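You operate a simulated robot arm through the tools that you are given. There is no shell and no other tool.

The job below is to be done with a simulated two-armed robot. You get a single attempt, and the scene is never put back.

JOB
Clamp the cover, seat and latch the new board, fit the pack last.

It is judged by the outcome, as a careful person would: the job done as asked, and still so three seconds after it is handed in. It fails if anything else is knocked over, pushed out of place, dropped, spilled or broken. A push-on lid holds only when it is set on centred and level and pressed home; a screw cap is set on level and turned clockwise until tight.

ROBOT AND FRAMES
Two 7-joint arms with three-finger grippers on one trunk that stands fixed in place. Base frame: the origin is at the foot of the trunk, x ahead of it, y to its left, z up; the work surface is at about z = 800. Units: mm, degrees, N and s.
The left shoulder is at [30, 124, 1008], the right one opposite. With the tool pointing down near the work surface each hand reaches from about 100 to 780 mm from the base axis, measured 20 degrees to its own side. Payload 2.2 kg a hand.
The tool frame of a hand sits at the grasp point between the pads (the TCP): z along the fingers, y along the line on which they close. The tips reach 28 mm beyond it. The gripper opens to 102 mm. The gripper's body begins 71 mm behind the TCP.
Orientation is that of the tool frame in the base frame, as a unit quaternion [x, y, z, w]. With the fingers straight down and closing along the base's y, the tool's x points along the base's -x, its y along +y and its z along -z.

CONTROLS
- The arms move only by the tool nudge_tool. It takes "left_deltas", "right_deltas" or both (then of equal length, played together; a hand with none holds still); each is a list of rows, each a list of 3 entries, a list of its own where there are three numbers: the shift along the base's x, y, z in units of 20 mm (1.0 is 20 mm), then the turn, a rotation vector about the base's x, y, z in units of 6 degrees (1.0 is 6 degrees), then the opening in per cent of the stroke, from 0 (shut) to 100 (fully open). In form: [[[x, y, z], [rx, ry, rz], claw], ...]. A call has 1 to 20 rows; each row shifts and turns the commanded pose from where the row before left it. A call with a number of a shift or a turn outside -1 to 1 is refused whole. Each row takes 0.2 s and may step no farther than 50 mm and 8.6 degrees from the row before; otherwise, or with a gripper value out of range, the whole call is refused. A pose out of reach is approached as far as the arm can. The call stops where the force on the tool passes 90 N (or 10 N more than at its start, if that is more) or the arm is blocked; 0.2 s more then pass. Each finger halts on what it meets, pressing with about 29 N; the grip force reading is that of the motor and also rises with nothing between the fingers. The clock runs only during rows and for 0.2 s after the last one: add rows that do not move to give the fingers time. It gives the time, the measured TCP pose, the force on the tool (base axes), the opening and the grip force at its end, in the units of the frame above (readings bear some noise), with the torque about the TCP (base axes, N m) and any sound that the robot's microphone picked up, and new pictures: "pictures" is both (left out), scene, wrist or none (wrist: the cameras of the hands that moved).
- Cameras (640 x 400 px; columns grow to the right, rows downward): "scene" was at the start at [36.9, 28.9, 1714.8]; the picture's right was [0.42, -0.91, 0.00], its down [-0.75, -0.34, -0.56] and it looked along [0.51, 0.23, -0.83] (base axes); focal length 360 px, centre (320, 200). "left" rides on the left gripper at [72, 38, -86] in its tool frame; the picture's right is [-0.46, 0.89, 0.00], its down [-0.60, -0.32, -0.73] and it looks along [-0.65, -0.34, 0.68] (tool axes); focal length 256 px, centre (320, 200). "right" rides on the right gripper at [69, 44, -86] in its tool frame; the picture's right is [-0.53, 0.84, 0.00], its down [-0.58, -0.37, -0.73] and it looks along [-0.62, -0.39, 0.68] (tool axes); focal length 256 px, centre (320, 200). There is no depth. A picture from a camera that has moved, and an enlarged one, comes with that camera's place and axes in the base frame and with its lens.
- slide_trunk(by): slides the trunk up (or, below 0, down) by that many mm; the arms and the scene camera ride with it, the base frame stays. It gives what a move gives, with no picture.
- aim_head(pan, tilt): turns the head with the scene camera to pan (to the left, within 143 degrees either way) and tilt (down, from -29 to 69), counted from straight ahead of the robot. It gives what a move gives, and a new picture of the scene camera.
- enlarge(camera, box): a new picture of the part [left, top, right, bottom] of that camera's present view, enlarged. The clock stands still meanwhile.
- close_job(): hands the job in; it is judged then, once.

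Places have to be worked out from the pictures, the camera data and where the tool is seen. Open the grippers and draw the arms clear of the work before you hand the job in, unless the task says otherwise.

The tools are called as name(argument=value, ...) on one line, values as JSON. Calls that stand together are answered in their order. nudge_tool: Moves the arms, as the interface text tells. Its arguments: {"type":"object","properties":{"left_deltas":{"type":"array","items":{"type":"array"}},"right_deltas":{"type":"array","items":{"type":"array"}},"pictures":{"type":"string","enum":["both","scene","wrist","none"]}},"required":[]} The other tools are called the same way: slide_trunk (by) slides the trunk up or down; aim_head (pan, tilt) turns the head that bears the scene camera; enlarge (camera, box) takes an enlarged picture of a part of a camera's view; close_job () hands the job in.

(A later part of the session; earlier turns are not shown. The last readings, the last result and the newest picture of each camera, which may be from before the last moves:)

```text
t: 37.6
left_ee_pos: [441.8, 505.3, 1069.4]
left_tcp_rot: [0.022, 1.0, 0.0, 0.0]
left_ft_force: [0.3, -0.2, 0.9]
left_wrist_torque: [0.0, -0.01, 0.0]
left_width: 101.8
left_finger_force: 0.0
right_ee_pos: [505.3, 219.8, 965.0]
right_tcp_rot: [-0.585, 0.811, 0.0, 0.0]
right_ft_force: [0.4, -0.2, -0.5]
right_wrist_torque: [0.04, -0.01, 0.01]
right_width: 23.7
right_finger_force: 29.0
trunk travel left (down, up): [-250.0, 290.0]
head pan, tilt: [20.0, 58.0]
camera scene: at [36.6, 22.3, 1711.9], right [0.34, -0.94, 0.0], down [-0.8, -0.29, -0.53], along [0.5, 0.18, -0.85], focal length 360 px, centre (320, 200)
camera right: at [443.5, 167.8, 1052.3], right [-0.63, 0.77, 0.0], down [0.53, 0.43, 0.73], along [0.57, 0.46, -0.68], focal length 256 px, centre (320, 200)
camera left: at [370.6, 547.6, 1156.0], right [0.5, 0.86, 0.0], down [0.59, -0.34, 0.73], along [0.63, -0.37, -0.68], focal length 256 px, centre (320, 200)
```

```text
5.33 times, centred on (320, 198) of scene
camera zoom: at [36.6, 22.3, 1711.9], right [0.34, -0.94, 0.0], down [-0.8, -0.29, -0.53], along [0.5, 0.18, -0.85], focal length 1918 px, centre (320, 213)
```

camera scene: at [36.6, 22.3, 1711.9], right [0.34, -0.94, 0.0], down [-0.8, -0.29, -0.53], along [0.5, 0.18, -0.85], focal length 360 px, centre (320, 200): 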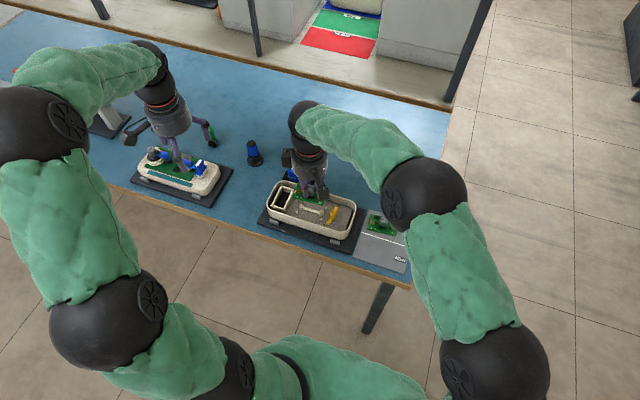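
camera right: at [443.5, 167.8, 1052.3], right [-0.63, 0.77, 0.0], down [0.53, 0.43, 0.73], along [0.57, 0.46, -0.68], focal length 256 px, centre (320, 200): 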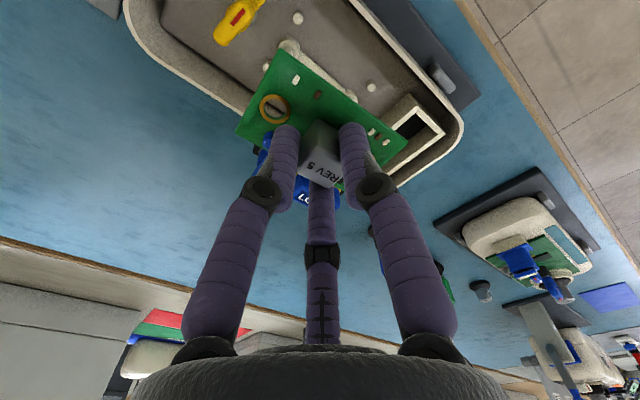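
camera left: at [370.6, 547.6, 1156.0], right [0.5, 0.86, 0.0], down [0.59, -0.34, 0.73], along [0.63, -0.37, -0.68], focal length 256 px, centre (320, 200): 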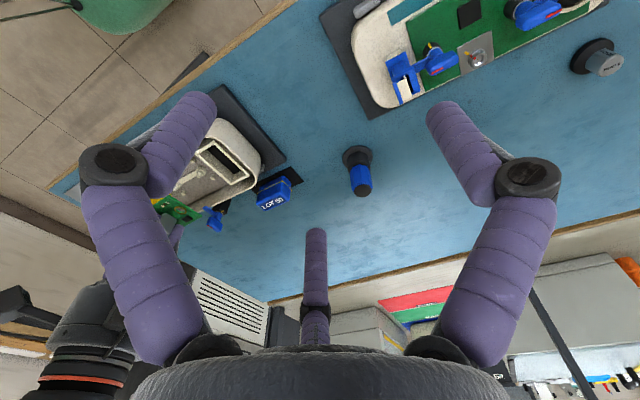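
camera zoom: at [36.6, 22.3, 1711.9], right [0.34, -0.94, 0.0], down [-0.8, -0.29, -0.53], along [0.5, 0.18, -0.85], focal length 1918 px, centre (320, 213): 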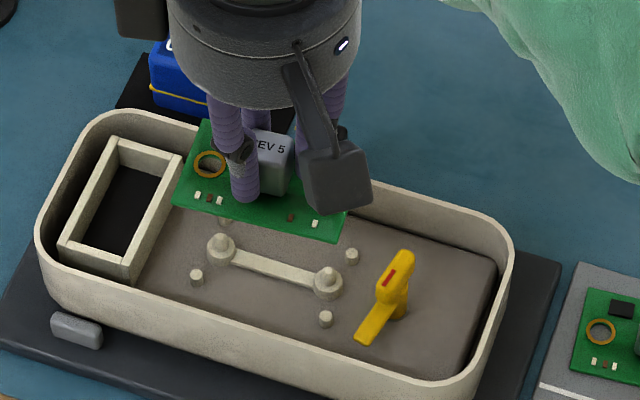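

I'll lower to a hover just above the peg tips and check ring-to-peg alignment from both cameras.

nudge_tool(right_deltas=[[[0, 0, -0.8], [0, 0, 0], 5], [[0, 0, -0.8], [0, 0, 0], 5], [[0, 0, -0.8], [0, 0, 0], 5], [[0, 0, -0.3], [0, 0, 0], 5], [[0, 0, 0], [0, 0, 0], 5]], pictures="none")

enlarge(camera="scene", box=[284, 180, 348, 220])

enlarge(camera="right", box=[230, 60, 410, 180])

enlarge(camera="left", box=[140, 110, 260, 240])

```text
t: 38.9
left_ee_pos: [441.7, 507.4, 1069.0]
left_tcp_rot: [0.023, 1.0, -0.001, 0.001]
left_ft_force: [-0.8, -0.8, -0.3]
left_wrist_torque: [0.02, 0.0, -0.02]
left_width: 102.0
left_finger_force: 0.1
right_ee_pos: [506.9, 220.5, 910.9]
right_tcp_rot: [-0.585, 0.811, 0.0, 0.001]
right_ft_force: [-0.2, -0.5, 0.1]
right_wrist_torque: [0.0, -0.03, -0.04]
right_width: 23.7
right_finger_force: 29.5
trunk travel left (down, up): [-250.0, 290.0]
head pan, tilt: [20.0, 58.0]
```

```text
10.00 times, centred on (316, 200) of scene
camera zoom: at [36.9, 22.9, 1711.9], right [0.34, -0.94, 0.0], down [-0.8, -0.29, -0.53], along [0.5, 0.18, -0.85], focal length 3596 px, centre (360, 200)
```

zoom: 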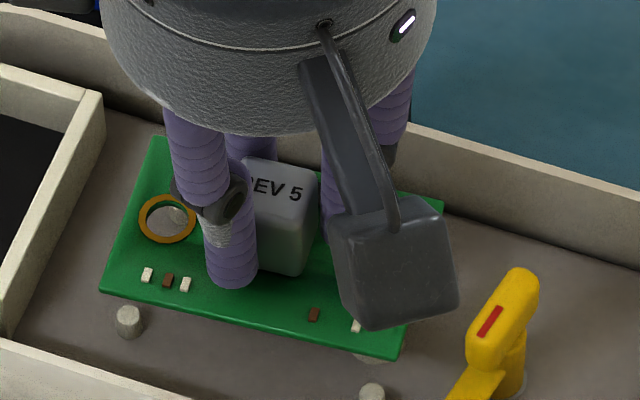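

```text
3.33 times, centred on (320, 120) of right
camera zoom: at [444.1, 166.9, 997.6], right [-0.63, 0.77, 0.0], down [0.53, 0.43, 0.73], along [0.57, 0.46, -0.68], focal length 853 px, centre (320, 467)
```

zoom: 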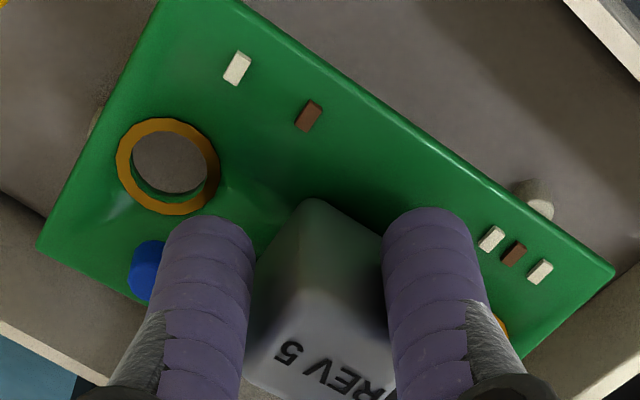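

```text
3.08 times, centred on (200, 175) of left
camera zoom: at [370.8, 548.0, 1155.7], right [0.5, 0.86, 0.0], down [0.59, -0.34, 0.73], along [0.63, -0.37, -0.68], focal length 788 px, centre (689, 277)
```

zoom: 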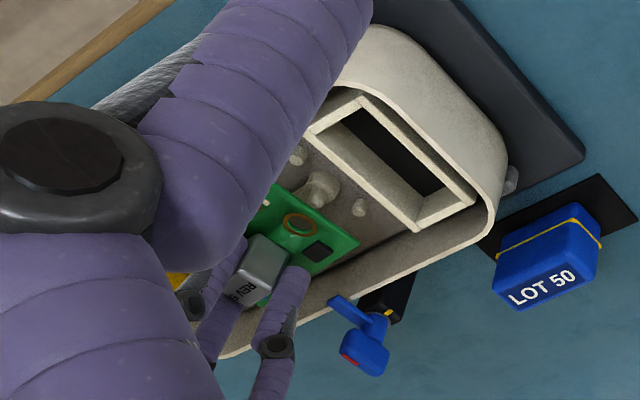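

The left ring reads about 1 mm from its peg, and the board still looks ~4° CCW. I'll turn −4° and shift about (−1, −1.6) mm, then re-check.

nudge_tool(right_deltas=[[[-0.055, -0.08, 0], [0, 0, -0.67], 5], [[0, 0, 0], [0, 0, 0], 5]], left_deltas=[[[0.6, -0.6, 0], [0, 0, 0], 100], [[0.6, -0.6, 0], [0, 0, 0], 100]], pictures="none")

enlarge(camera="scene", box=[284, 180, 348, 220])

enlarge(camera="scene", box=[288, 190, 320, 212])

enlarge(camera="right", box=[230, 60, 410, 180])

enlarge(camera="left", box=[120, 110, 260, 240])

```text
t: 39.5
left_ee_pos: [464.1, 481.3, 1068.4]
left_tcp_rot: [0.023, 1.0, 0.0, 0.0]
left_ft_force: [0.2, 0.4, -0.5]
left_wrist_torque: [-0.02, 0.0, 0.0]
left_width: 102.3
left_finger_force: 0.1
right_ee_pos: [505.6, 219.1, 911.9]
right_tcp_rot: [-0.556, 0.831, 0.0, 0.001]
right_ft_force: [0.1, 0.1, -0.2]
right_wrist_torque: [0.01, 0.0, 0.04]
right_width: 23.6
right_finger_force: 28.9
trunk travel left (down, up): [-250.0, 290.0]
head pan, tilt: [20.0, 58.0]
```

```text
10.00 times, centred on (316, 200) of scene
camera zoom: at [37.0, 22.7, 1711.9], right [0.34, -0.94, 0.0], down [-0.8, -0.29, -0.53], along [0.5, 0.18, -0.85], focal length 3596 px, centre (360, 200)
```

zoom: 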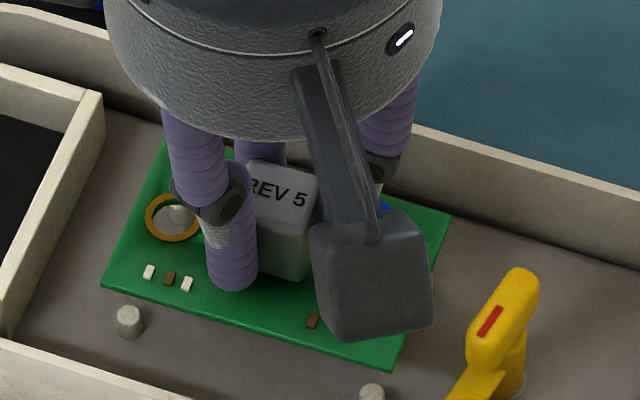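

```text
16.00 times, centred on (304, 201) of scene
camera zoom: at [37.0, 22.7, 1711.9], right [0.34, -0.94, 0.0], down [-0.8, -0.29, -0.53], along [0.5, 0.18, -0.85], focal length 5754 px, centre (576, 184)
```

zoom: 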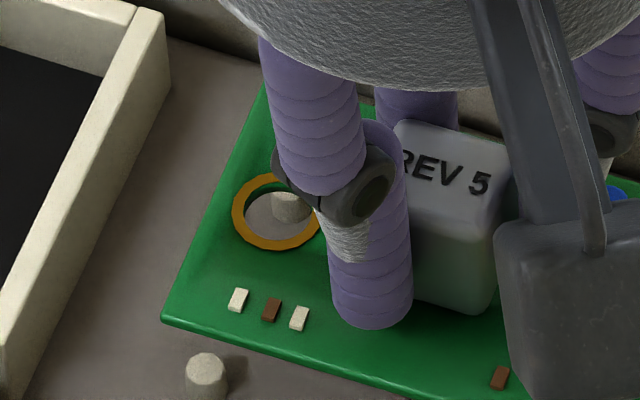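

```text
3.33 times, centred on (320, 120) of right
camera zoom: at [439.5, 169.8, 997.7], right [-0.58, 0.82, 0.0], down [0.56, 0.39, 0.73], along [0.6, 0.42, -0.68], focal length 853 px, centre (320, 467)
```

zoom: 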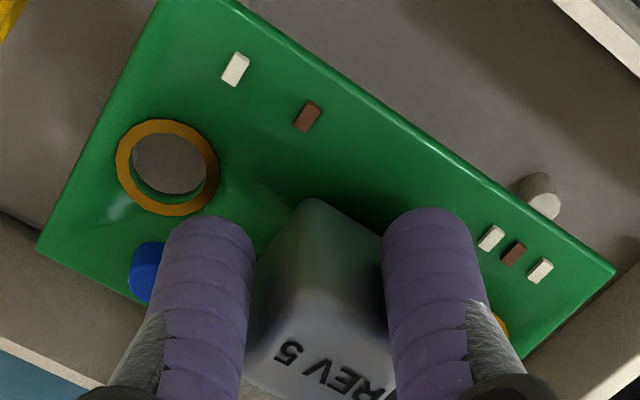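

```text
3.08 times, centred on (190, 175) of left
camera zoom: at [393.4, 523.5, 1155.5], right [0.5, 0.86, 0.0], down [0.59, -0.34, 0.73], along [0.63, -0.37, -0.68], focal length 788 px, centre (720, 277)
```

zoom: 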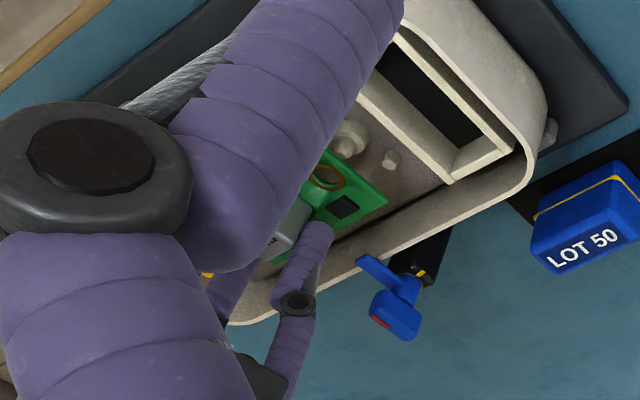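

Ring and peg now agree within ~1 mm at both ends. I lower gently over the pegs, watching the force.

nudge_tool(right_deltas=[[[0, 0, -0.25], [0, 0, 0], 5], [[0, 0, -0.25], [0, 0, 0], 5], [[0, 0, -0.25], [0, 0, 0], 5], [[0, 0, -0.15], [0, 0, 0], 5], [[0, 0, 0], [0, 0, 0], 5]], pictures="none")

enlarge(camera="scene", box=[284, 185, 348, 225])

enlarge(camera="right", box=[230, 60, 410, 180])

```text
t: 40.6
left_ee_pos: [463.8, 483.0, 1069.9]
left_tcp_rot: [0.023, 1.0, 0.001, 0.0]
left_ft_force: [0.3, 0.1, 0.0]
left_wrist_torque: [0.0, 0.01, 0.0]
left_width: 102.0
left_finger_force: 0.0
right_ee_pos: [504.0, 217.3, 893.8]
right_tcp_rot: [-0.555, 0.832, 0.0, 0.0]
right_ft_force: [-1.2, -0.2, -0.4]
right_wrist_torque: [0.01, -0.02, -0.01]
right_width: 23.6
right_finger_force: 29.0
trunk travel left (down, up): [-250.0, 290.0]
head pan, tilt: [20.0, 58.0]
```

```text
10.00 times, centred on (316, 205) of scene
camera zoom: at [36.8, 22.8, 1711.9], right [0.34, -0.94, 0.0], down [-0.8, -0.29, -0.53], along [0.5, 0.18, -0.85], focal length 3596 px, centre (360, 150)
```

zoom: 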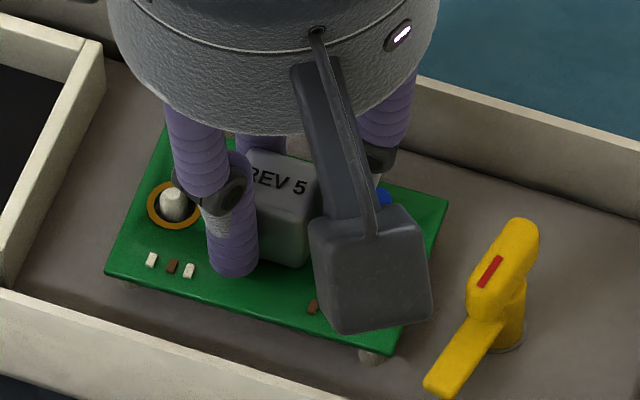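

```text
3.33 times, centred on (320, 120) of right
camera zoom: at [438.9, 169.9, 978.8], right [-0.58, 0.82, 0.0], down [0.56, 0.39, 0.73], along [0.6, 0.42, -0.68], focal length 853 px, centre (320, 467)
```

zoom: 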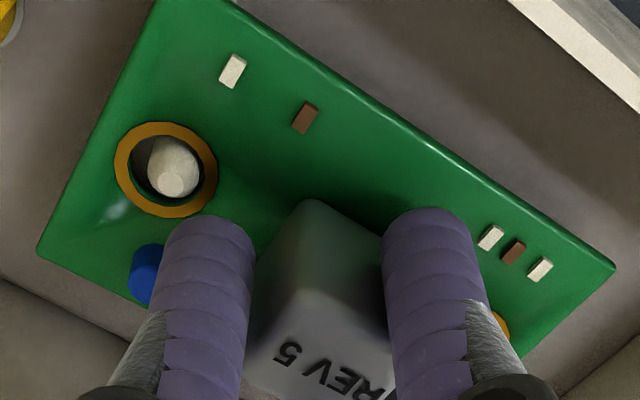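

Both pegs are up through the rings with no side force. Continuing down until it seats.

nudge_tool(right_deltas=[[[0, 0, -0.1], [0, 0, 0], 5], [[0, 0, -0.1], [0, 0, 0], 5], [[0, 0, 0], [0, 0, 0], 5]], pictures="none")

nudge_tool(right_deltas=[[[0, 0, -0.1], [0, 0, 0], 5], [[0, 0, 0], [0, 0, 0], 5]], pictures="none")

```text
t: 41.5
left_ee_pos: [464.5, 483.0, 1069.0]
left_tcp_rot: [0.023, 1.0, 0.0, 0.0]
left_ft_force: [0.0, -0.3, -0.2]
left_wrist_torque: [-0.04, 0.03, 0.01]
left_width: 102.0
left_finger_force: 0.1
right_ee_pos: [505.9, 218.2, 888.5]
right_tcp_rot: [-0.556, 0.831, 0.0, 0.0]
right_ft_force: [2.7, 1.0, 0.5]
right_wrist_torque: [0.1, -0.27, -0.13]
right_width: 23.8
right_finger_force: 28.9
trunk travel left (down, up): [-250.0, 290.0]
head pan, tilt: [20.0, 58.0]
```

```text
t: 42.0
left_ee_pos: [463.3, 482.2, 1068.8]
left_tcp_rot: [0.023, 1.0, 0.0, 0.0]
left_ft_force: [0.5, 0.4, -0.1]
left_wrist_torque: [0.05, 0.0, 0.01]
left_width: 102.0
left_finger_force: 0.1
right_ee_pos: [506.1, 219.3, 889.9]
right_tcp_rot: [-0.555, 0.832, 0.001, 0.002]
right_ft_force: [6.8, 1.0, 13.9]
right_wrist_torque: [-0.17, -0.05, -0.19]
right_width: 23.6
right_finger_force: 29.6
trunk travel left (down, up): [-250.0, 290.0]
head pan, tilt: [20.0, 58.0]
```

Contact at 14 N with +7 N in x. Checking whether that's the seat or a peg edge.

enlarge(camera="scene", box=[284, 185, 348, 225])

enlarge(camera="right", box=[230, 60, 410, 180])

```text
10.00 times, centred on (316, 205) of scene
camera zoom: at [36.4, 22.3, 1712.1], right [0.34, -0.94, 0.0], down [-0.8, -0.29, -0.53], along [0.5, 0.18, -0.85], focal length 3596 px, centre (360, 150)
```

zoom: 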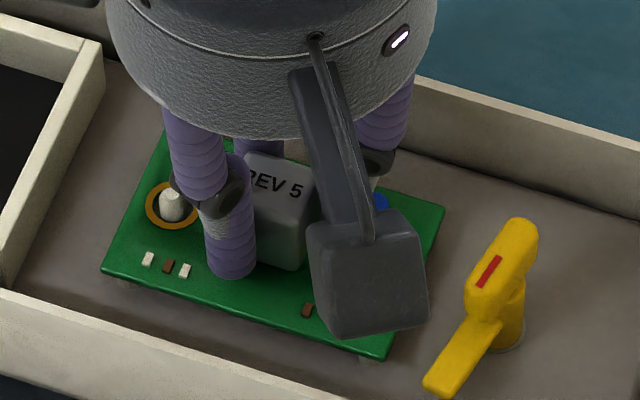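

```text
3.33 times, centred on (320, 120) of right
camera zoom: at [439.4, 170.5, 975.4], right [-0.58, 0.82, 0.0], down [0.56, 0.39, 0.73], along [0.6, 0.42, -0.68], focal length 853 px, centre (320, 467)
```

zoom: 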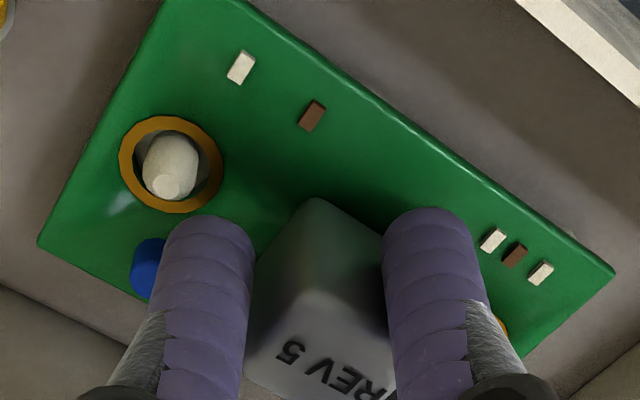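

The pegs stand well through both rings and the board is at the expected seat height (top z≈848). I'll ease the x load, press slightly, release and lift.

nudge_tool(right_deltas=[[[0.04, 0, 0], [0, 0, 0], 5], [[0, 0, -0.05], [0, 0, 0], 5], [[0, 0, 0], [0, 0, 0], 5]], pictures="none")

nudge_tool(right_deltas=[[[0, 0, 0], [0, 0, 0], 45], [[0, 0, 0], [0, 0, 0], 45], [[0, 0, 0.5], [0, 0, 0], 45], [[0, 0, 1], [0, 0, 0], 45], [[0, 0, 1], [0, 0, 0], 45], [[0, 0, 1], [0, 0, 0], 45], [[-0.3, -1, 0.5], [0, 0, 0], 45], [[-0.3, -1, 0], [0, 0, 0], 45], [[-0.3, -1, 0], [0, 0, 0], 45], [[0, -1, 0], [0, 0, 0], 45], [[0, -1, 0], [0, 0, 0], 45], [[0, -1, 0], [0, 0, 0], 45], [[0, -1, 0], [0, 0, 0], 45]], pictures="both")

enlarge(camera="scene", box=[284, 185, 348, 225])

enlarge(camera="scene", box=[255, 160, 365, 265])

```text
t: 42.9
left_ee_pos: [463.5, 481.4, 1069.7]
left_tcp_rot: [0.022, 1.0, 0.001, 0.001]
left_ft_force: [0.4, -0.1, -0.7]
left_wrist_torque: [-0.01, 0.0, 0.01]
left_width: 101.8
left_finger_force: 0.0
right_ee_pos: [506.4, 218.0, 887.9]
right_tcp_rot: [-0.555, 0.832, 0.0, 0.002]
right_ft_force: [2.9, 2.9, 25.3]
right_wrist_torque: [0.31, -0.01, -0.15]
right_width: 23.7
right_finger_force: 29.4
trunk travel left (down, up): [-250.0, 290.0]
head pan, tilt: [20.0, 58.0]
```

```text
t: 45.6
left_ee_pos: [464.5, 482.0, 1069.1]
left_tcp_rot: [0.023, 1.0, 0.0, 0.001]
left_ft_force: [-0.2, 1.2, 0.0]
left_wrist_torque: [0.03, -0.01, 0.0]
left_width: 102.2
left_finger_force: 0.1
right_ee_pos: [486.2, 78.6, 964.1]
right_tcp_rot: [-0.557, 0.831, 0.001, -0.001]
right_ft_force: [0.3, -0.1, -0.4]
right_wrist_torque: [-0.02, -0.01, 0.0]
right_width: 46.0
right_finger_force: 0.0
trunk travel left (down, up): [-250.0, 290.0]
head pan, tilt: [20.0, 58.0]
camera scene: at [36.5, 22.0, 1711.9], right [0.34, -0.94, 0.0], down [-0.8, -0.29, -0.53], along [0.5, 0.18, -0.85], focal length 360 px, centre (320, 200)
camera right: at [420.9, 29.6, 1051.5], right [-0.58, 0.82, 0.0], down [0.56, 0.39, 0.73], along [0.6, 0.42, -0.68], focal length 256 px, centre (320, 200)
```

scene: 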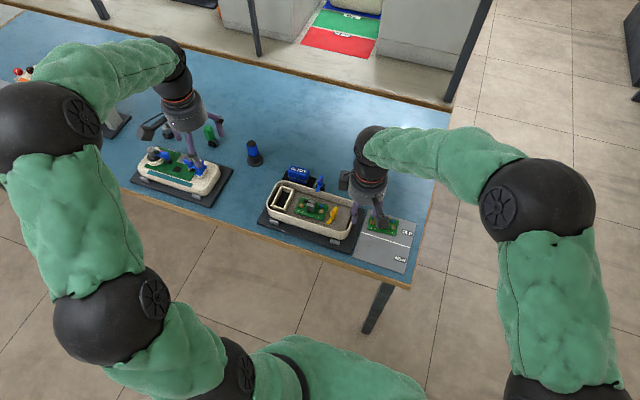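
right: 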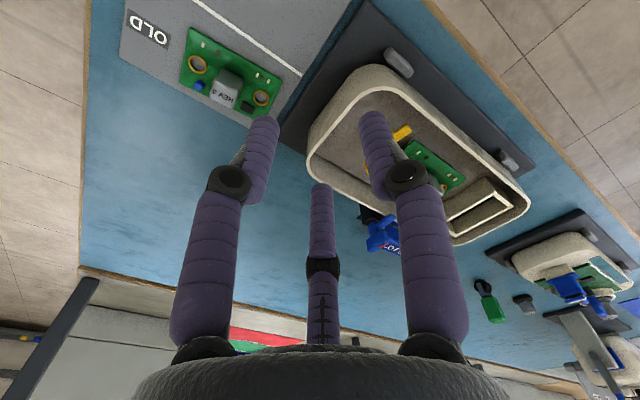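

```text
10.00 times, centred on (316, 205) of scene
camera zoom: at [36.5, 22.0, 1711.9], right [0.34, -0.94, 0.0], down [-0.8, -0.29, -0.53], along [0.5, 0.18, -0.85], focal length 3596 px, centre (360, 150)
```

zoom: 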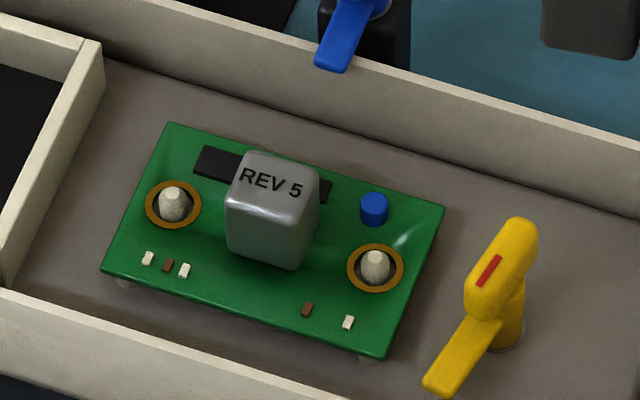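

```text
3.81 times, centred on (310, 212) of scene
camera zoom: at [36.5, 22.0, 1711.9], right [0.34, -0.94, 0.0], down [-0.8, -0.29, -0.53], along [0.5, 0.18, -0.85], focal length 1370 px, centre (358, 152)
```

zoom: 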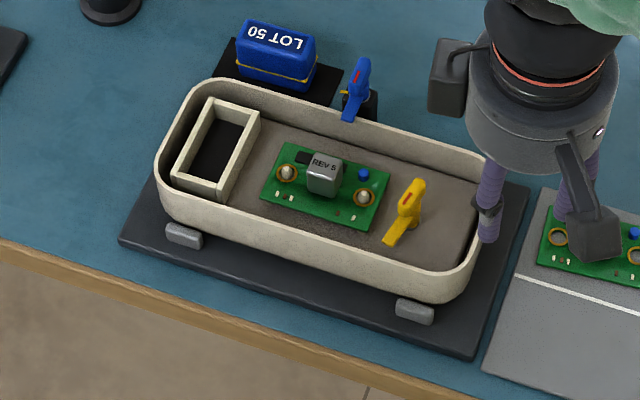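

The board sits flat with both pegs through the rings. Next the yellow latch: axis ≈ (508, 149.5), head ~z 858–875, blade pointing ≈163° and needing a clockwise quarter turn to lie over the board's edge. I bring the right hand above it with the closing line across the head.

nudge_tool(right_deltas=[[[0.0633, 0.2367, -0.1167], [0, 0, -0.94], 30], [[0.0633, 0.2367, -0.1167], [0, 0, -0.94], 30], [[0.0633, 0.2367, -0.1167], [0, 0, -0.94], 30], [[0.0633, 0.2367, -0.1167], [0, 0, -0.94], 30], [[0.0633, 0.2367, -0.1167], [0, 0, -0.94], 30], [[0.0633, 0.2367, -0.1167], [0, 0, -0.94], 30], [[0.0633, 0.2367, -0.1167], [0, 0, -0.94], 30], [[0.0633, 0.2367, -0.1167], [0, 0, -0.94], 30], [[0.0633, 0.2367, -0.1167], [0, 0, -0.94], 30], [[0.0633, 0.2367, -0.1167], [0, 0, -0.94], 30], [[0.0633, 0.2367, -0.1167], [0, 0, -0.94], 30], [[0.0633, 0.2367, -0.1167], [0, 0, -0.94], 30], [[0.0633, 0.2367, -0.1167], [0, 0, -0.94], 30], [[0.0633, 0.2367, -0.1167], [0, 0, -0.94], 30], [[0.0633, 0.2367, -0.1167], [0, 0, -0.94], 30], [[0, 0, 0], [0, 0, 0], 30]], pictures="both")

enlarge(camera="right", box=[240, 40, 400, 160])

enlarge(camera="scene", box=[300, 170, 372, 225])

```text
t: 49.0
left_ee_pos: [464.0, 483.0, 1070.5]
left_tcp_rot: [0.024, 1.0, 0.0, 0.0]
left_ft_force: [-0.4, 0.6, 0.1]
left_wrist_torque: [-0.01, 0.01, 0.01]
left_width: 102.0
left_finger_force: 0.1
right_ee_pos: [508.0, 148.5, 931.5]
right_tcp_rot: [0.149, 0.989, 0.0, 0.0]
right_ft_force: [0.0, -0.5, 0.2]
right_wrist_torque: [0.0, 0.0, -0.01]
right_width: 30.6
right_finger_force: 0.0
trunk travel left (down, up): [-250.0, 290.0]
head pan, tilt: [20.0, 58.0]
camera scene: at [36.7, 22.7, 1711.9], right [0.34, -0.94, 0.0], down [-0.8, -0.29, -0.53], along [0.5, 0.18, -0.85], focal length 360 px, centre (320, 200)
camera right: at [455.6, 209.2, 1017.9], right [0.76, 0.65, 0.0], down [0.44, -0.52, 0.73], along [0.48, -0.55, -0.68], focal length 256 px, centre (320, 200)
```

scene: 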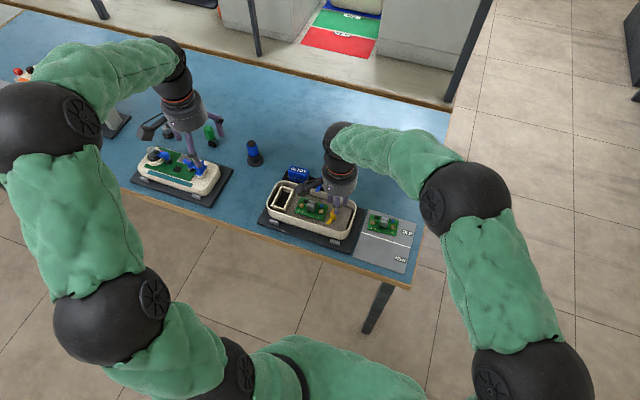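
right: 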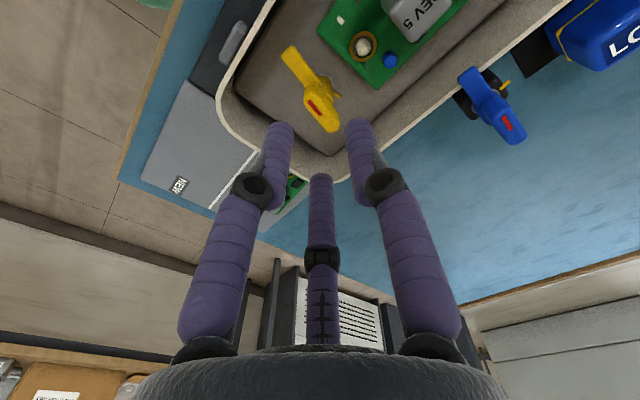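

```text
3.33 times, centred on (320, 100) of right
camera zoom: at [455.6, 209.2, 1017.9], right [0.76, 0.65, 0.0], down [0.44, -0.52, 0.73], along [0.48, -0.55, -0.68], focal length 853 px, centre (320, 533)
```

zoom: 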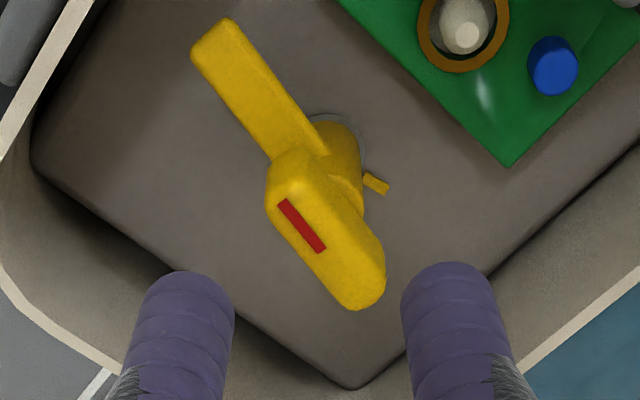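

```text
7.27 times, centred on (336, 198) of scene
camera zoom: at [36.7, 22.7, 1711.9], right [0.34, -0.94, 0.0], down [-0.8, -0.29, -0.53], along [0.5, 0.18, -0.85], focal length 2615 px, centre (204, 218)
```

zoom: 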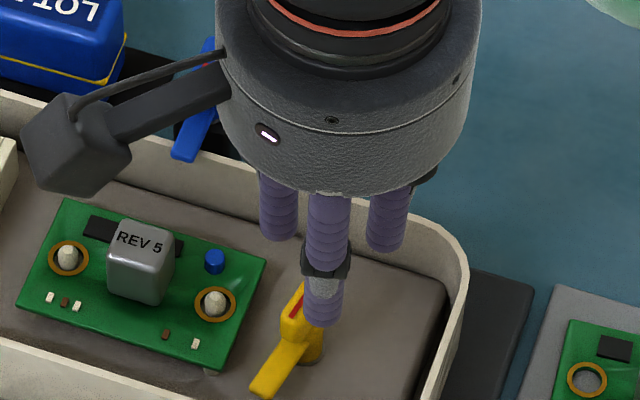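

Both views suggest the lever is about 5–6 mm further +y than the tool axis. I shift +5.5 mm in y, go down partway and re-check.

nudge_tool(right_deltas=[[[0, 0.275, 0], [0, 0, 0], 32], [[0, 0, -0.5], [0, 0, 0], 32], [[0, 0, -0.5], [0, 0, 0], 32], [[0, 0, 0], [0, 0, 0], 32]], pictures="none")

enlarge(camera="right", box=[240, 40, 400, 160])

enlarge(camera="scene", box=[304, 180, 368, 225])

enlarge(camera="left", box=[100, 60, 260, 200])

```text
t: 50.0
left_ee_pos: [464.0, 482.0, 1068.8]
left_tcp_rot: [0.022, 1.0, 0.0, 0.0]
left_ft_force: [0.5, -0.4, -0.7]
left_wrist_torque: [-0.03, 0.01, -0.02]
left_width: 102.1
left_finger_force: 0.0
right_ee_pos: [507.3, 153.6, 912.2]
right_tcp_rot: [0.148, 0.989, 0.0, 0.001]
right_ft_force: [0.0, -0.1, 0.0]
right_wrist_torque: [-0.03, 0.0, 0.02]
right_width: 32.4
right_finger_force: 0.1
trunk travel left (down, up): [-250.0, 290.0]
head pan, tilt: [20.0, 58.0]
```

```text
3.33 times, centred on (320, 100) of right
camera zoom: at [455.2, 214.9, 998.2], right [0.76, 0.65, 0.0], down [0.44, -0.52, 0.73], along [0.48, -0.55, -0.68], focal length 853 px, centre (320, 533)
```

zoom: 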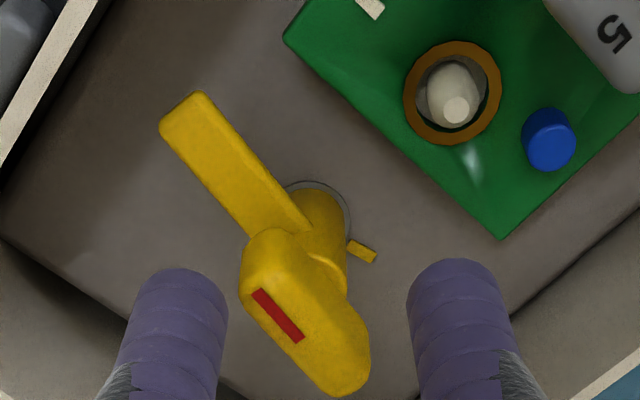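

```text
8.89 times, centred on (336, 202) of scene
camera zoom: at [36.7, 22.7, 1711.9], right [0.34, -0.94, 0.0], down [-0.8, -0.29, -0.53], along [0.5, 0.18, -0.85], focal length 3197 px, centre (178, 178)
```

zoom: 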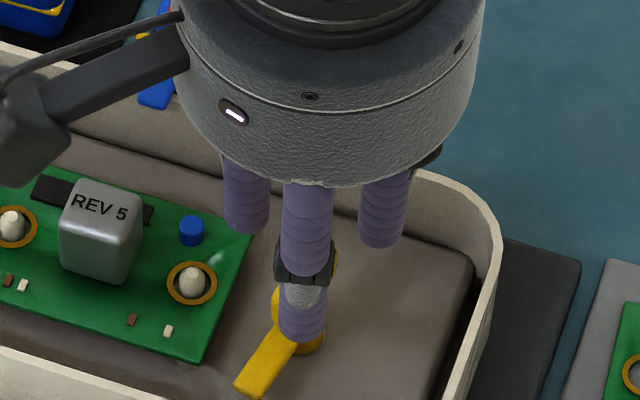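

```text
2.86 times, centred on (180, 130) of left
camera zoom: at [393.1, 523.6, 1155.7], right [0.5, 0.86, 0.0], down [0.59, -0.34, 0.73], along [0.63, -0.37, -0.68], focal length 731 px, centre (720, 400)
```

zoom: 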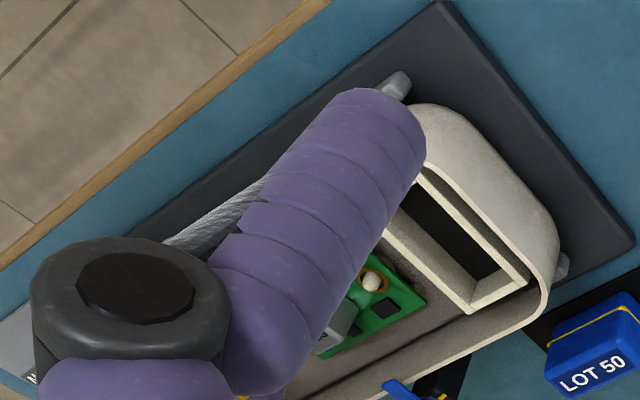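

Now centred within ~1.5 mm. I descend around the latch head and close on it.

nudge_tool(right_deltas=[[[-0.05, -0.03, -0.4], [0, 0, 0], 32], [[0, 0, -0.4], [0, 0, 0], 32], [[0, 0, -0.4], [0, 0, 0], 32], [[0, 0, 0], [0, 0, 0], 32]], pictures="none")

nudge_tool(right_deltas=[[[0, 0, 0], [0, 0, 0], 5], [[0, 0, 0], [0, 0, 0], 5], [[0, 0, 0], [0, 0, 0], 5]], pictures="none")

enlarge(camera="right", box=[240, 40, 400, 160])

enlarge(camera="scene", box=[304, 180, 368, 225])

```text
t: 51.0
left_ee_pos: [463.2, 482.4, 1068.6]
left_tcp_rot: [0.023, 1.0, 0.0, 0.0]
left_ft_force: [-0.5, -0.5, 0.6]
left_wrist_torque: [0.02, 0.01, 0.01]
left_width: 102.2
left_finger_force: 0.1
right_ee_pos: [507.5, 153.0, 886.3]
right_tcp_rot: [0.149, 0.989, 0.001, -0.001]
right_ft_force: [-0.1, -0.5, -0.2]
right_wrist_torque: [-0.01, 0.02, 0.01]
right_width: 32.5
right_finger_force: 0.0
trunk travel left (down, up): [-250.0, 290.0]
head pan, tilt: [20.0, 58.0]
```

```text
t: 51.9
left_ee_pos: [464.3, 480.1, 1070.0]
left_tcp_rot: [0.023, 1.0, 0.001, 0.001]
left_ft_force: [-0.4, -0.4, -0.3]
left_wrist_torque: [0.0, -0.01, 0.01]
left_width: 101.6
left_finger_force: 0.1
right_ee_pos: [505.6, 150.5, 886.5]
right_tcp_rot: [0.147, 0.989, -0.001, -0.002]
right_ft_force: [-8.6, -18.9, 0.3]
right_wrist_torque: [-0.23, 0.33, 0.03]
right_width: 18.8
right_finger_force: 29.0
trunk travel left (down, up): [-250.0, 290.0]
head pan, tilt: [20.0, 58.0]
```

```text
3.33 times, centred on (320, 100) of right
camera zoom: at [452.8, 211.8, 972.1], right [0.76, 0.65, 0.0], down [0.45, -0.52, 0.73], along [0.47, -0.56, -0.68], focal length 853 px, centre (320, 533)
```

zoom: 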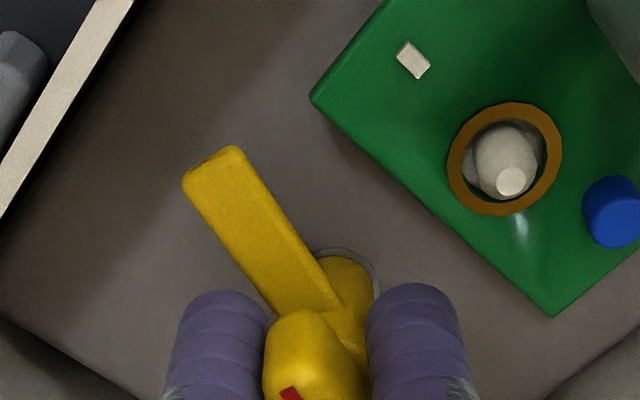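

```text
8.89 times, centred on (336, 202) of scene
camera zoom: at [35.8, 20.1, 1711.9], right [0.34, -0.94, 0.0], down [-0.8, -0.29, -0.53], along [0.5, 0.18, -0.85], focal length 3197 px, centre (178, 178)
```

zoom: 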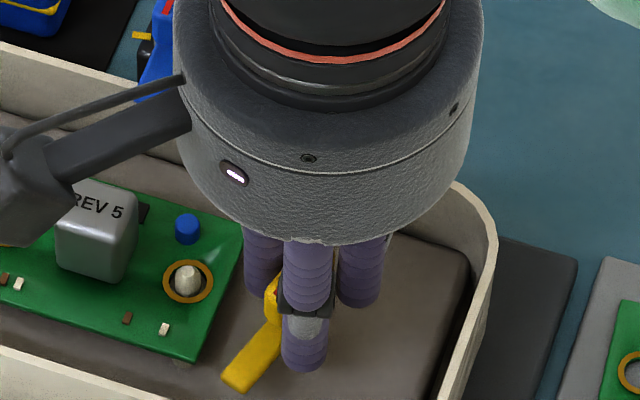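

Gripped (18.8 mm); the pull of −19 N in y says the axis is ~3 mm toward −y. I recentre and start turning clockwise.

nudge_tool(right_deltas=[[[-0.05, -0.15, 0], [0, 0, 0], 0], [[0, 0, 0], [0, 0, -0.6], 0], [[0, 0, 0], [0, 0, -0.7], 0], [[0, 0, 0], [0, 0, -0.7], 0], [[0, 0, 0], [0, 0, -0.7], 0]], pictures="none")

enlarge(camera="right", box=[240, 40, 400, 160])

enlarge(camera="scene", box=[304, 180, 368, 225])

```text
t: 53.0
left_ee_pos: [464.0, 482.8, 1068.9]
left_tcp_rot: [0.022, 1.0, 0.0, 0.001]
left_ft_force: [0.2, -0.3, 0.0]
left_wrist_torque: [0.03, -0.01, 0.0]
left_width: 102.1
left_finger_force: 0.0
right_ee_pos: [505.6, 150.6, 884.3]
right_tcp_rot: [0.287, 0.958, -0.001, -0.002]
right_ft_force: [-13.3, -4.1, -16.2]
right_wrist_torque: [-0.01, 0.07, 0.06]
right_width: 18.7
right_finger_force: 28.7
trunk travel left (down, up): [-250.0, 290.0]
head pan, tilt: [20.0, 58.0]
```

```text
3.33 times, centred on (320, 100) of right
camera zoom: at [471.1, 224.2, 972.1], right [0.91, 0.41, 0.0], down [0.28, -0.62, 0.73], along [0.3, -0.67, -0.68], focal length 853 px, centre (320, 533)
```

zoom: 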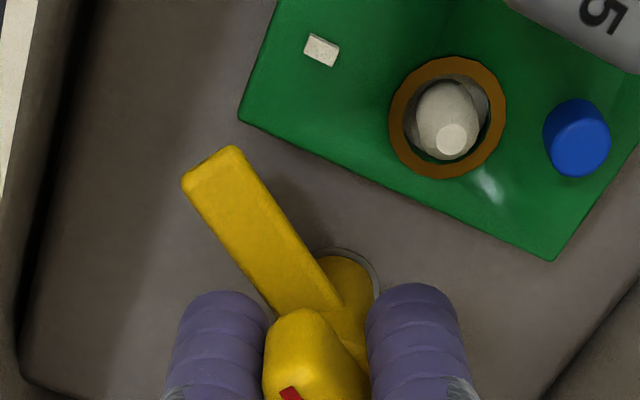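

```text
8.89 times, centred on (336, 202) of scene
camera zoom: at [36.7, 22.8, 1711.8], right [0.34, -0.94, 0.0], down [-0.8, -0.29, -0.53], along [0.5, 0.18, -0.85], focal length 3197 px, centre (178, 178)
```

zoom: 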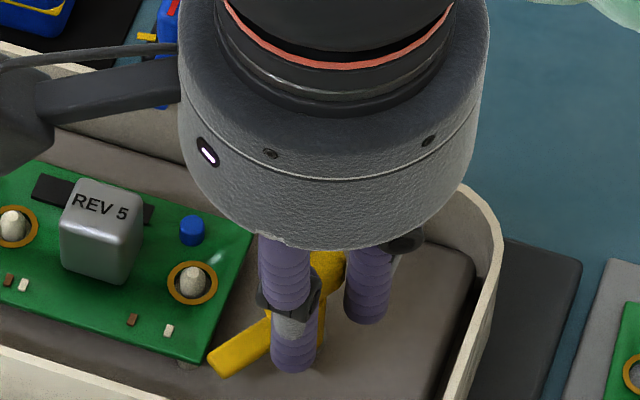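

The latch turns with the hand. Continuing clockwise with a small −x correction, watching the blade approach the board edge.

nudge_tool(right_deltas=[[[-0.08, 0, 0], [0, 0, -0.7], 0], [[0, 0, 0], [0, 0, -0.7], 0], [[0, 0, 0], [0, 0, -0.7], 0], [[0, 0, 0], [0, 0, -0.7], 0], [[0, 0, 0], [0, 0, -0.7], 0]], pictures="none")

enlarge(camera="right", box=[240, 40, 400, 160])

enlarge(camera="scene", box=[304, 180, 368, 225])

```text
t: 54.2
left_ee_pos: [463.7, 483.2, 1068.7]
left_tcp_rot: [0.023, 1.0, 0.0, 0.0]
left_ft_force: [0.2, 0.8, -0.1]
left_wrist_torque: [-0.02, -0.05, -0.03]
left_width: 102.2
left_finger_force: 0.1
right_ee_pos: [503.6, 151.2, 884.7]
right_tcp_rot: [0.457, 0.89, -0.001, 0.0]
right_ft_force: [-9.6, 0.6, -18.5]
right_wrist_torque: [0.45, 0.28, 0.08]
right_width: 18.5
right_finger_force: 29.3
trunk travel left (down, up): [-250.0, 290.0]
head pan, tilt: [20.0, 58.0]
```

```text
3.33 times, centred on (320, 100) of right
camera zoom: at [498.7, 231.8, 972.1], right [1.0, 0.06, 0.0], down [0.04, -0.68, 0.73], along [0.04, -0.73, -0.68], focal length 853 px, centre (320, 533)
```

zoom: 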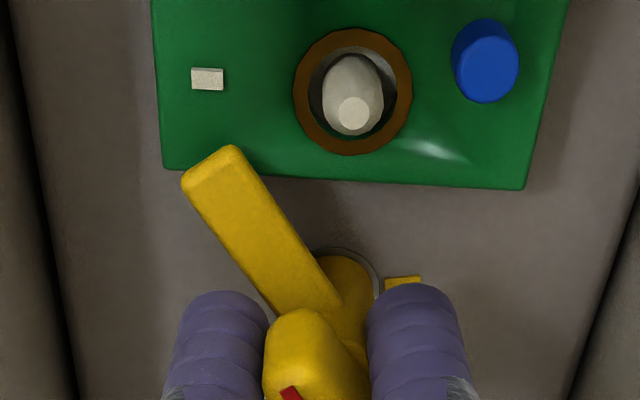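

```text
8.89 times, centred on (336, 202) of scene
camera zoom: at [37.4, 23.4, 1711.8], right [0.34, -0.94, 0.0], down [-0.8, -0.29, -0.53], along [0.5, 0.18, -0.85], focal length 3197 px, centre (178, 178)
```

zoom: 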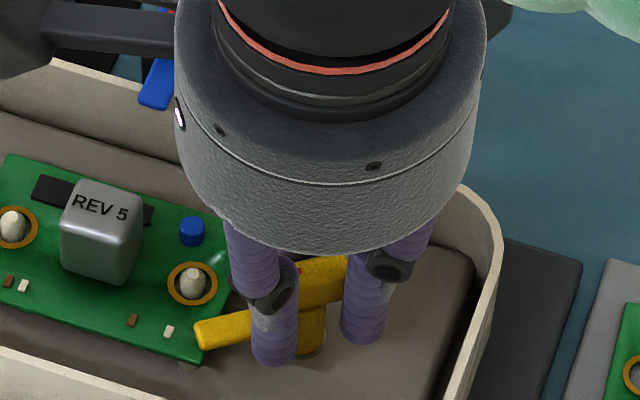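

The blade tip is sweeping over the board edge, clear above it. I relax 1 mm downward and continue.

nudge_tool(right_deltas=[[[-0.03, 0, -0.06], [0, 0, -0.6], 0], [[0, 0, 0], [0, 0, -0.7], 0], [[0, 0, 0], [0, 0, -0.7], 0], [[0, 0, 0], [0, 0, -0.7], 0], [[0, 0, 0], [0, 0, -0.7], 0]], pictures="none")

enlarge(camera="right", box=[240, 40, 400, 160])

enlarge(camera="scene", box=[304, 180, 368, 225])

```text
t: 55.5
left_ee_pos: [461.7, 484.0, 1069.2]
left_tcp_rot: [0.022, 1.0, -0.002, 0.001]
left_ft_force: [-0.6, 0.6, 0.4]
left_wrist_torque: [0.01, 0.02, -0.02]
left_width: 102.0
left_finger_force: 0.0
right_ee_pos: [501.1, 152.2, 886.9]
right_tcp_rot: [0.607, 0.795, 0.001, 0.0]
right_ft_force: [-19.0, 12.9, -8.0]
right_wrist_torque: [0.56, 0.21, 0.09]
right_width: 18.5
right_finger_force: 28.7
trunk travel left (down, up): [-250.0, 290.0]
head pan, tilt: [20.0, 58.0]
```

```text
3.33 times, centred on (320, 100) of right
camera zoom: at [526.2, 229.2, 972.3], right [0.96, -0.29, 0.0], down [-0.2, -0.65, 0.73], along [-0.21, -0.7, -0.68], focal length 853 px, centre (320, 533)
```

zoom: 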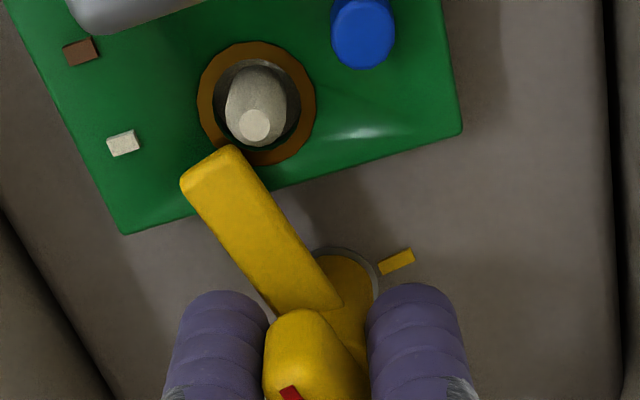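

```text
8.89 times, centred on (336, 202) of scene
camera zoom: at [35.1, 24.7, 1711.9], right [0.34, -0.94, 0.0], down [-0.8, -0.29, -0.53], along [0.5, 0.18, -0.85], focal length 3197 px, centre (178, 178)
```

zoom: 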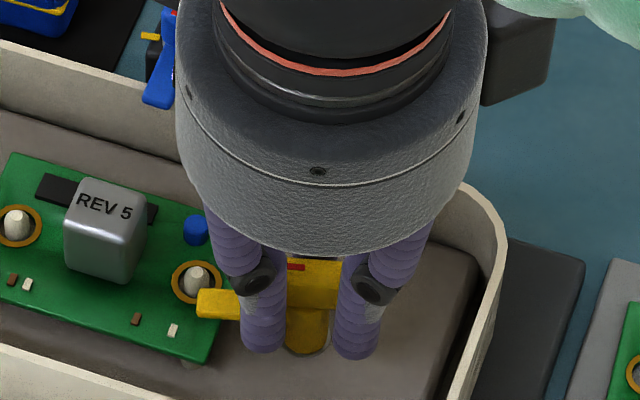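

The latch blade already overlaps the board. The offset grip makes the hand orbit the axis slightly, so I follow with small shifts while finishing the turn and feeling for the stop.

nudge_tool(right_deltas=[[[-0.1, 0.08, 0], [0, 0, -0.5], 0], [[0, 0.02, 0], [0, 0, -0.5], 0], [[0, 0.02, 0], [0, 0, -0.5], 0], [[0, 0, 0], [0, 0, 0], 0]], pictures="none")

```text
t: 56.5
left_ee_pos: [464.1, 482.0, 1069.7]
left_tcp_rot: [0.023, 1.0, 0.0, 0.001]
left_ft_force: [0.1, -0.3, 0.3]
left_wrist_torque: [0.0, 0.0, -0.01]
left_width: 102.2
left_finger_force: 0.0
right_ee_pos: [501.3, 152.3, 886.0]
right_tcp_rot: [0.667, 0.745, 0.0, 0.0]
right_ft_force: [-7.1, -1.8, -7.0]
right_wrist_torque: [-0.18, -0.15, -0.04]
right_width: 18.4
right_finger_force: 28.6
trunk travel left (down, up): [-250.0, 290.0]
head pan, tilt: [20.0, 58.0]
```

nudge_tool(right_deltas=[[[0, 0.03, 0], [0, 0, -0.5], 0], [[0, 0.03, 0], [0, 0, -0.5], 0], [[0, 0, 0], [0, 0, 0], 0]], pictures="none")

nudge_tool(right_deltas=[[[0, 0.02, 0], [0, 0, -0.4], 0], [[0, 0, 0], [0, 0, 0], 0]], pictures="wrist")

enlarge(camera="right", box=[240, 40, 400, 160])

enlarge(camera="scene", box=[304, 180, 368, 225])

```text
t: 57.2
left_ee_pos: [462.2, 480.8, 1069.5]
left_tcp_rot: [0.023, 1.0, 0.0, 0.0]
left_ft_force: [0.5, -0.4, -0.5]
left_wrist_torque: [-0.03, -0.01, 0.0]
left_width: 101.9
left_finger_force: 0.1
right_ee_pos: [501.7, 153.1, 885.7]
right_tcp_rot: [0.705, 0.709, 0.0, 0.0]
right_ft_force: [-4.9, -10.2, -4.5]
right_wrist_torque: [-0.45, -0.08, 0.16]
right_width: 18.5
right_finger_force: 29.3
trunk travel left (down, up): [-250.0, 290.0]
head pan, tilt: [20.0, 58.0]
```

```text
t: 57.9
left_ee_pos: [464.3, 481.4, 1069.6]
left_tcp_rot: [0.022, 1.0, 0.0, 0.0]
left_ft_force: [0.5, -0.4, -0.9]
left_wrist_torque: [0.0, 0.01, 0.0]
left_width: 102.0
left_finger_force: 0.1
right_ee_pos: [500.8, 152.7, 885.7]
right_tcp_rot: [0.72, 0.694, 0.0, 0.0]
right_ft_force: [-3.5, -13.0, -5.1]
right_wrist_torque: [-0.44, -0.46, 0.82]
right_width: 18.7
right_finger_force: 28.8
trunk travel left (down, up): [-250.0, 290.0]
head pan, tilt: [20.0, 58.0]
camera right: at [547.9, 219.7, 972.3], right [0.83, -0.56, 0.0], down [-0.38, -0.56, 0.73], along [-0.41, -0.6, -0.68], focal length 256 px, centre (320, 200)
```

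right: 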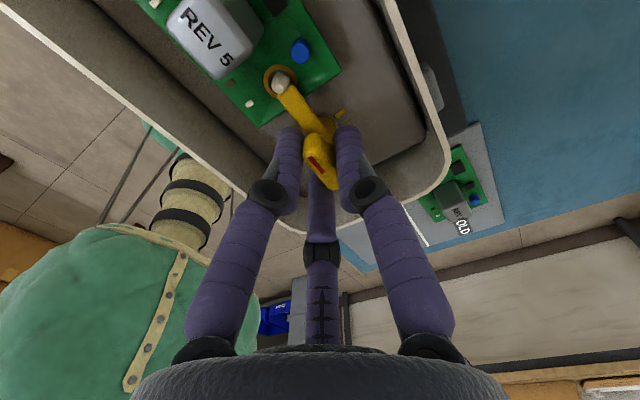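

```text
3.33 times, centred on (320, 100) of right
camera zoom: at [547.9, 219.7, 972.3], right [0.83, -0.56, 0.0], down [-0.38, -0.56, 0.73], along [-0.41, -0.6, -0.68], focal length 853 px, centre (320, 533)
```

zoom: 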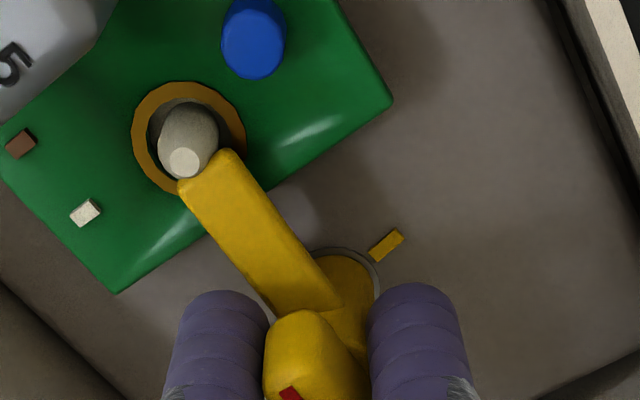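

```text
8.89 times, centred on (336, 202) of scene
camera zoom: at [37.0, 21.4, 1711.9], right [0.34, -0.94, 0.0], down [-0.8, -0.29, -0.53], along [0.5, 0.18, -0.85], focal length 3197 px, centre (178, 178)
```

zoom: 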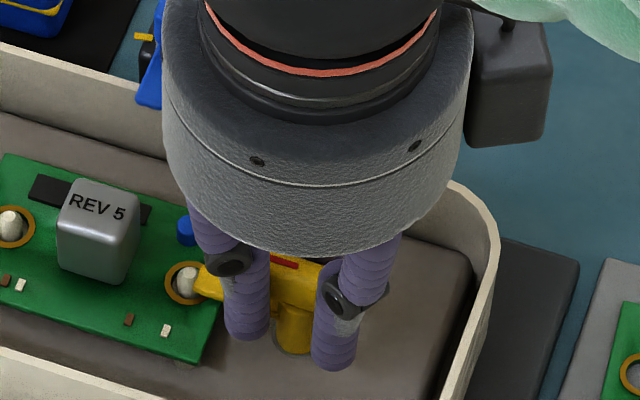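

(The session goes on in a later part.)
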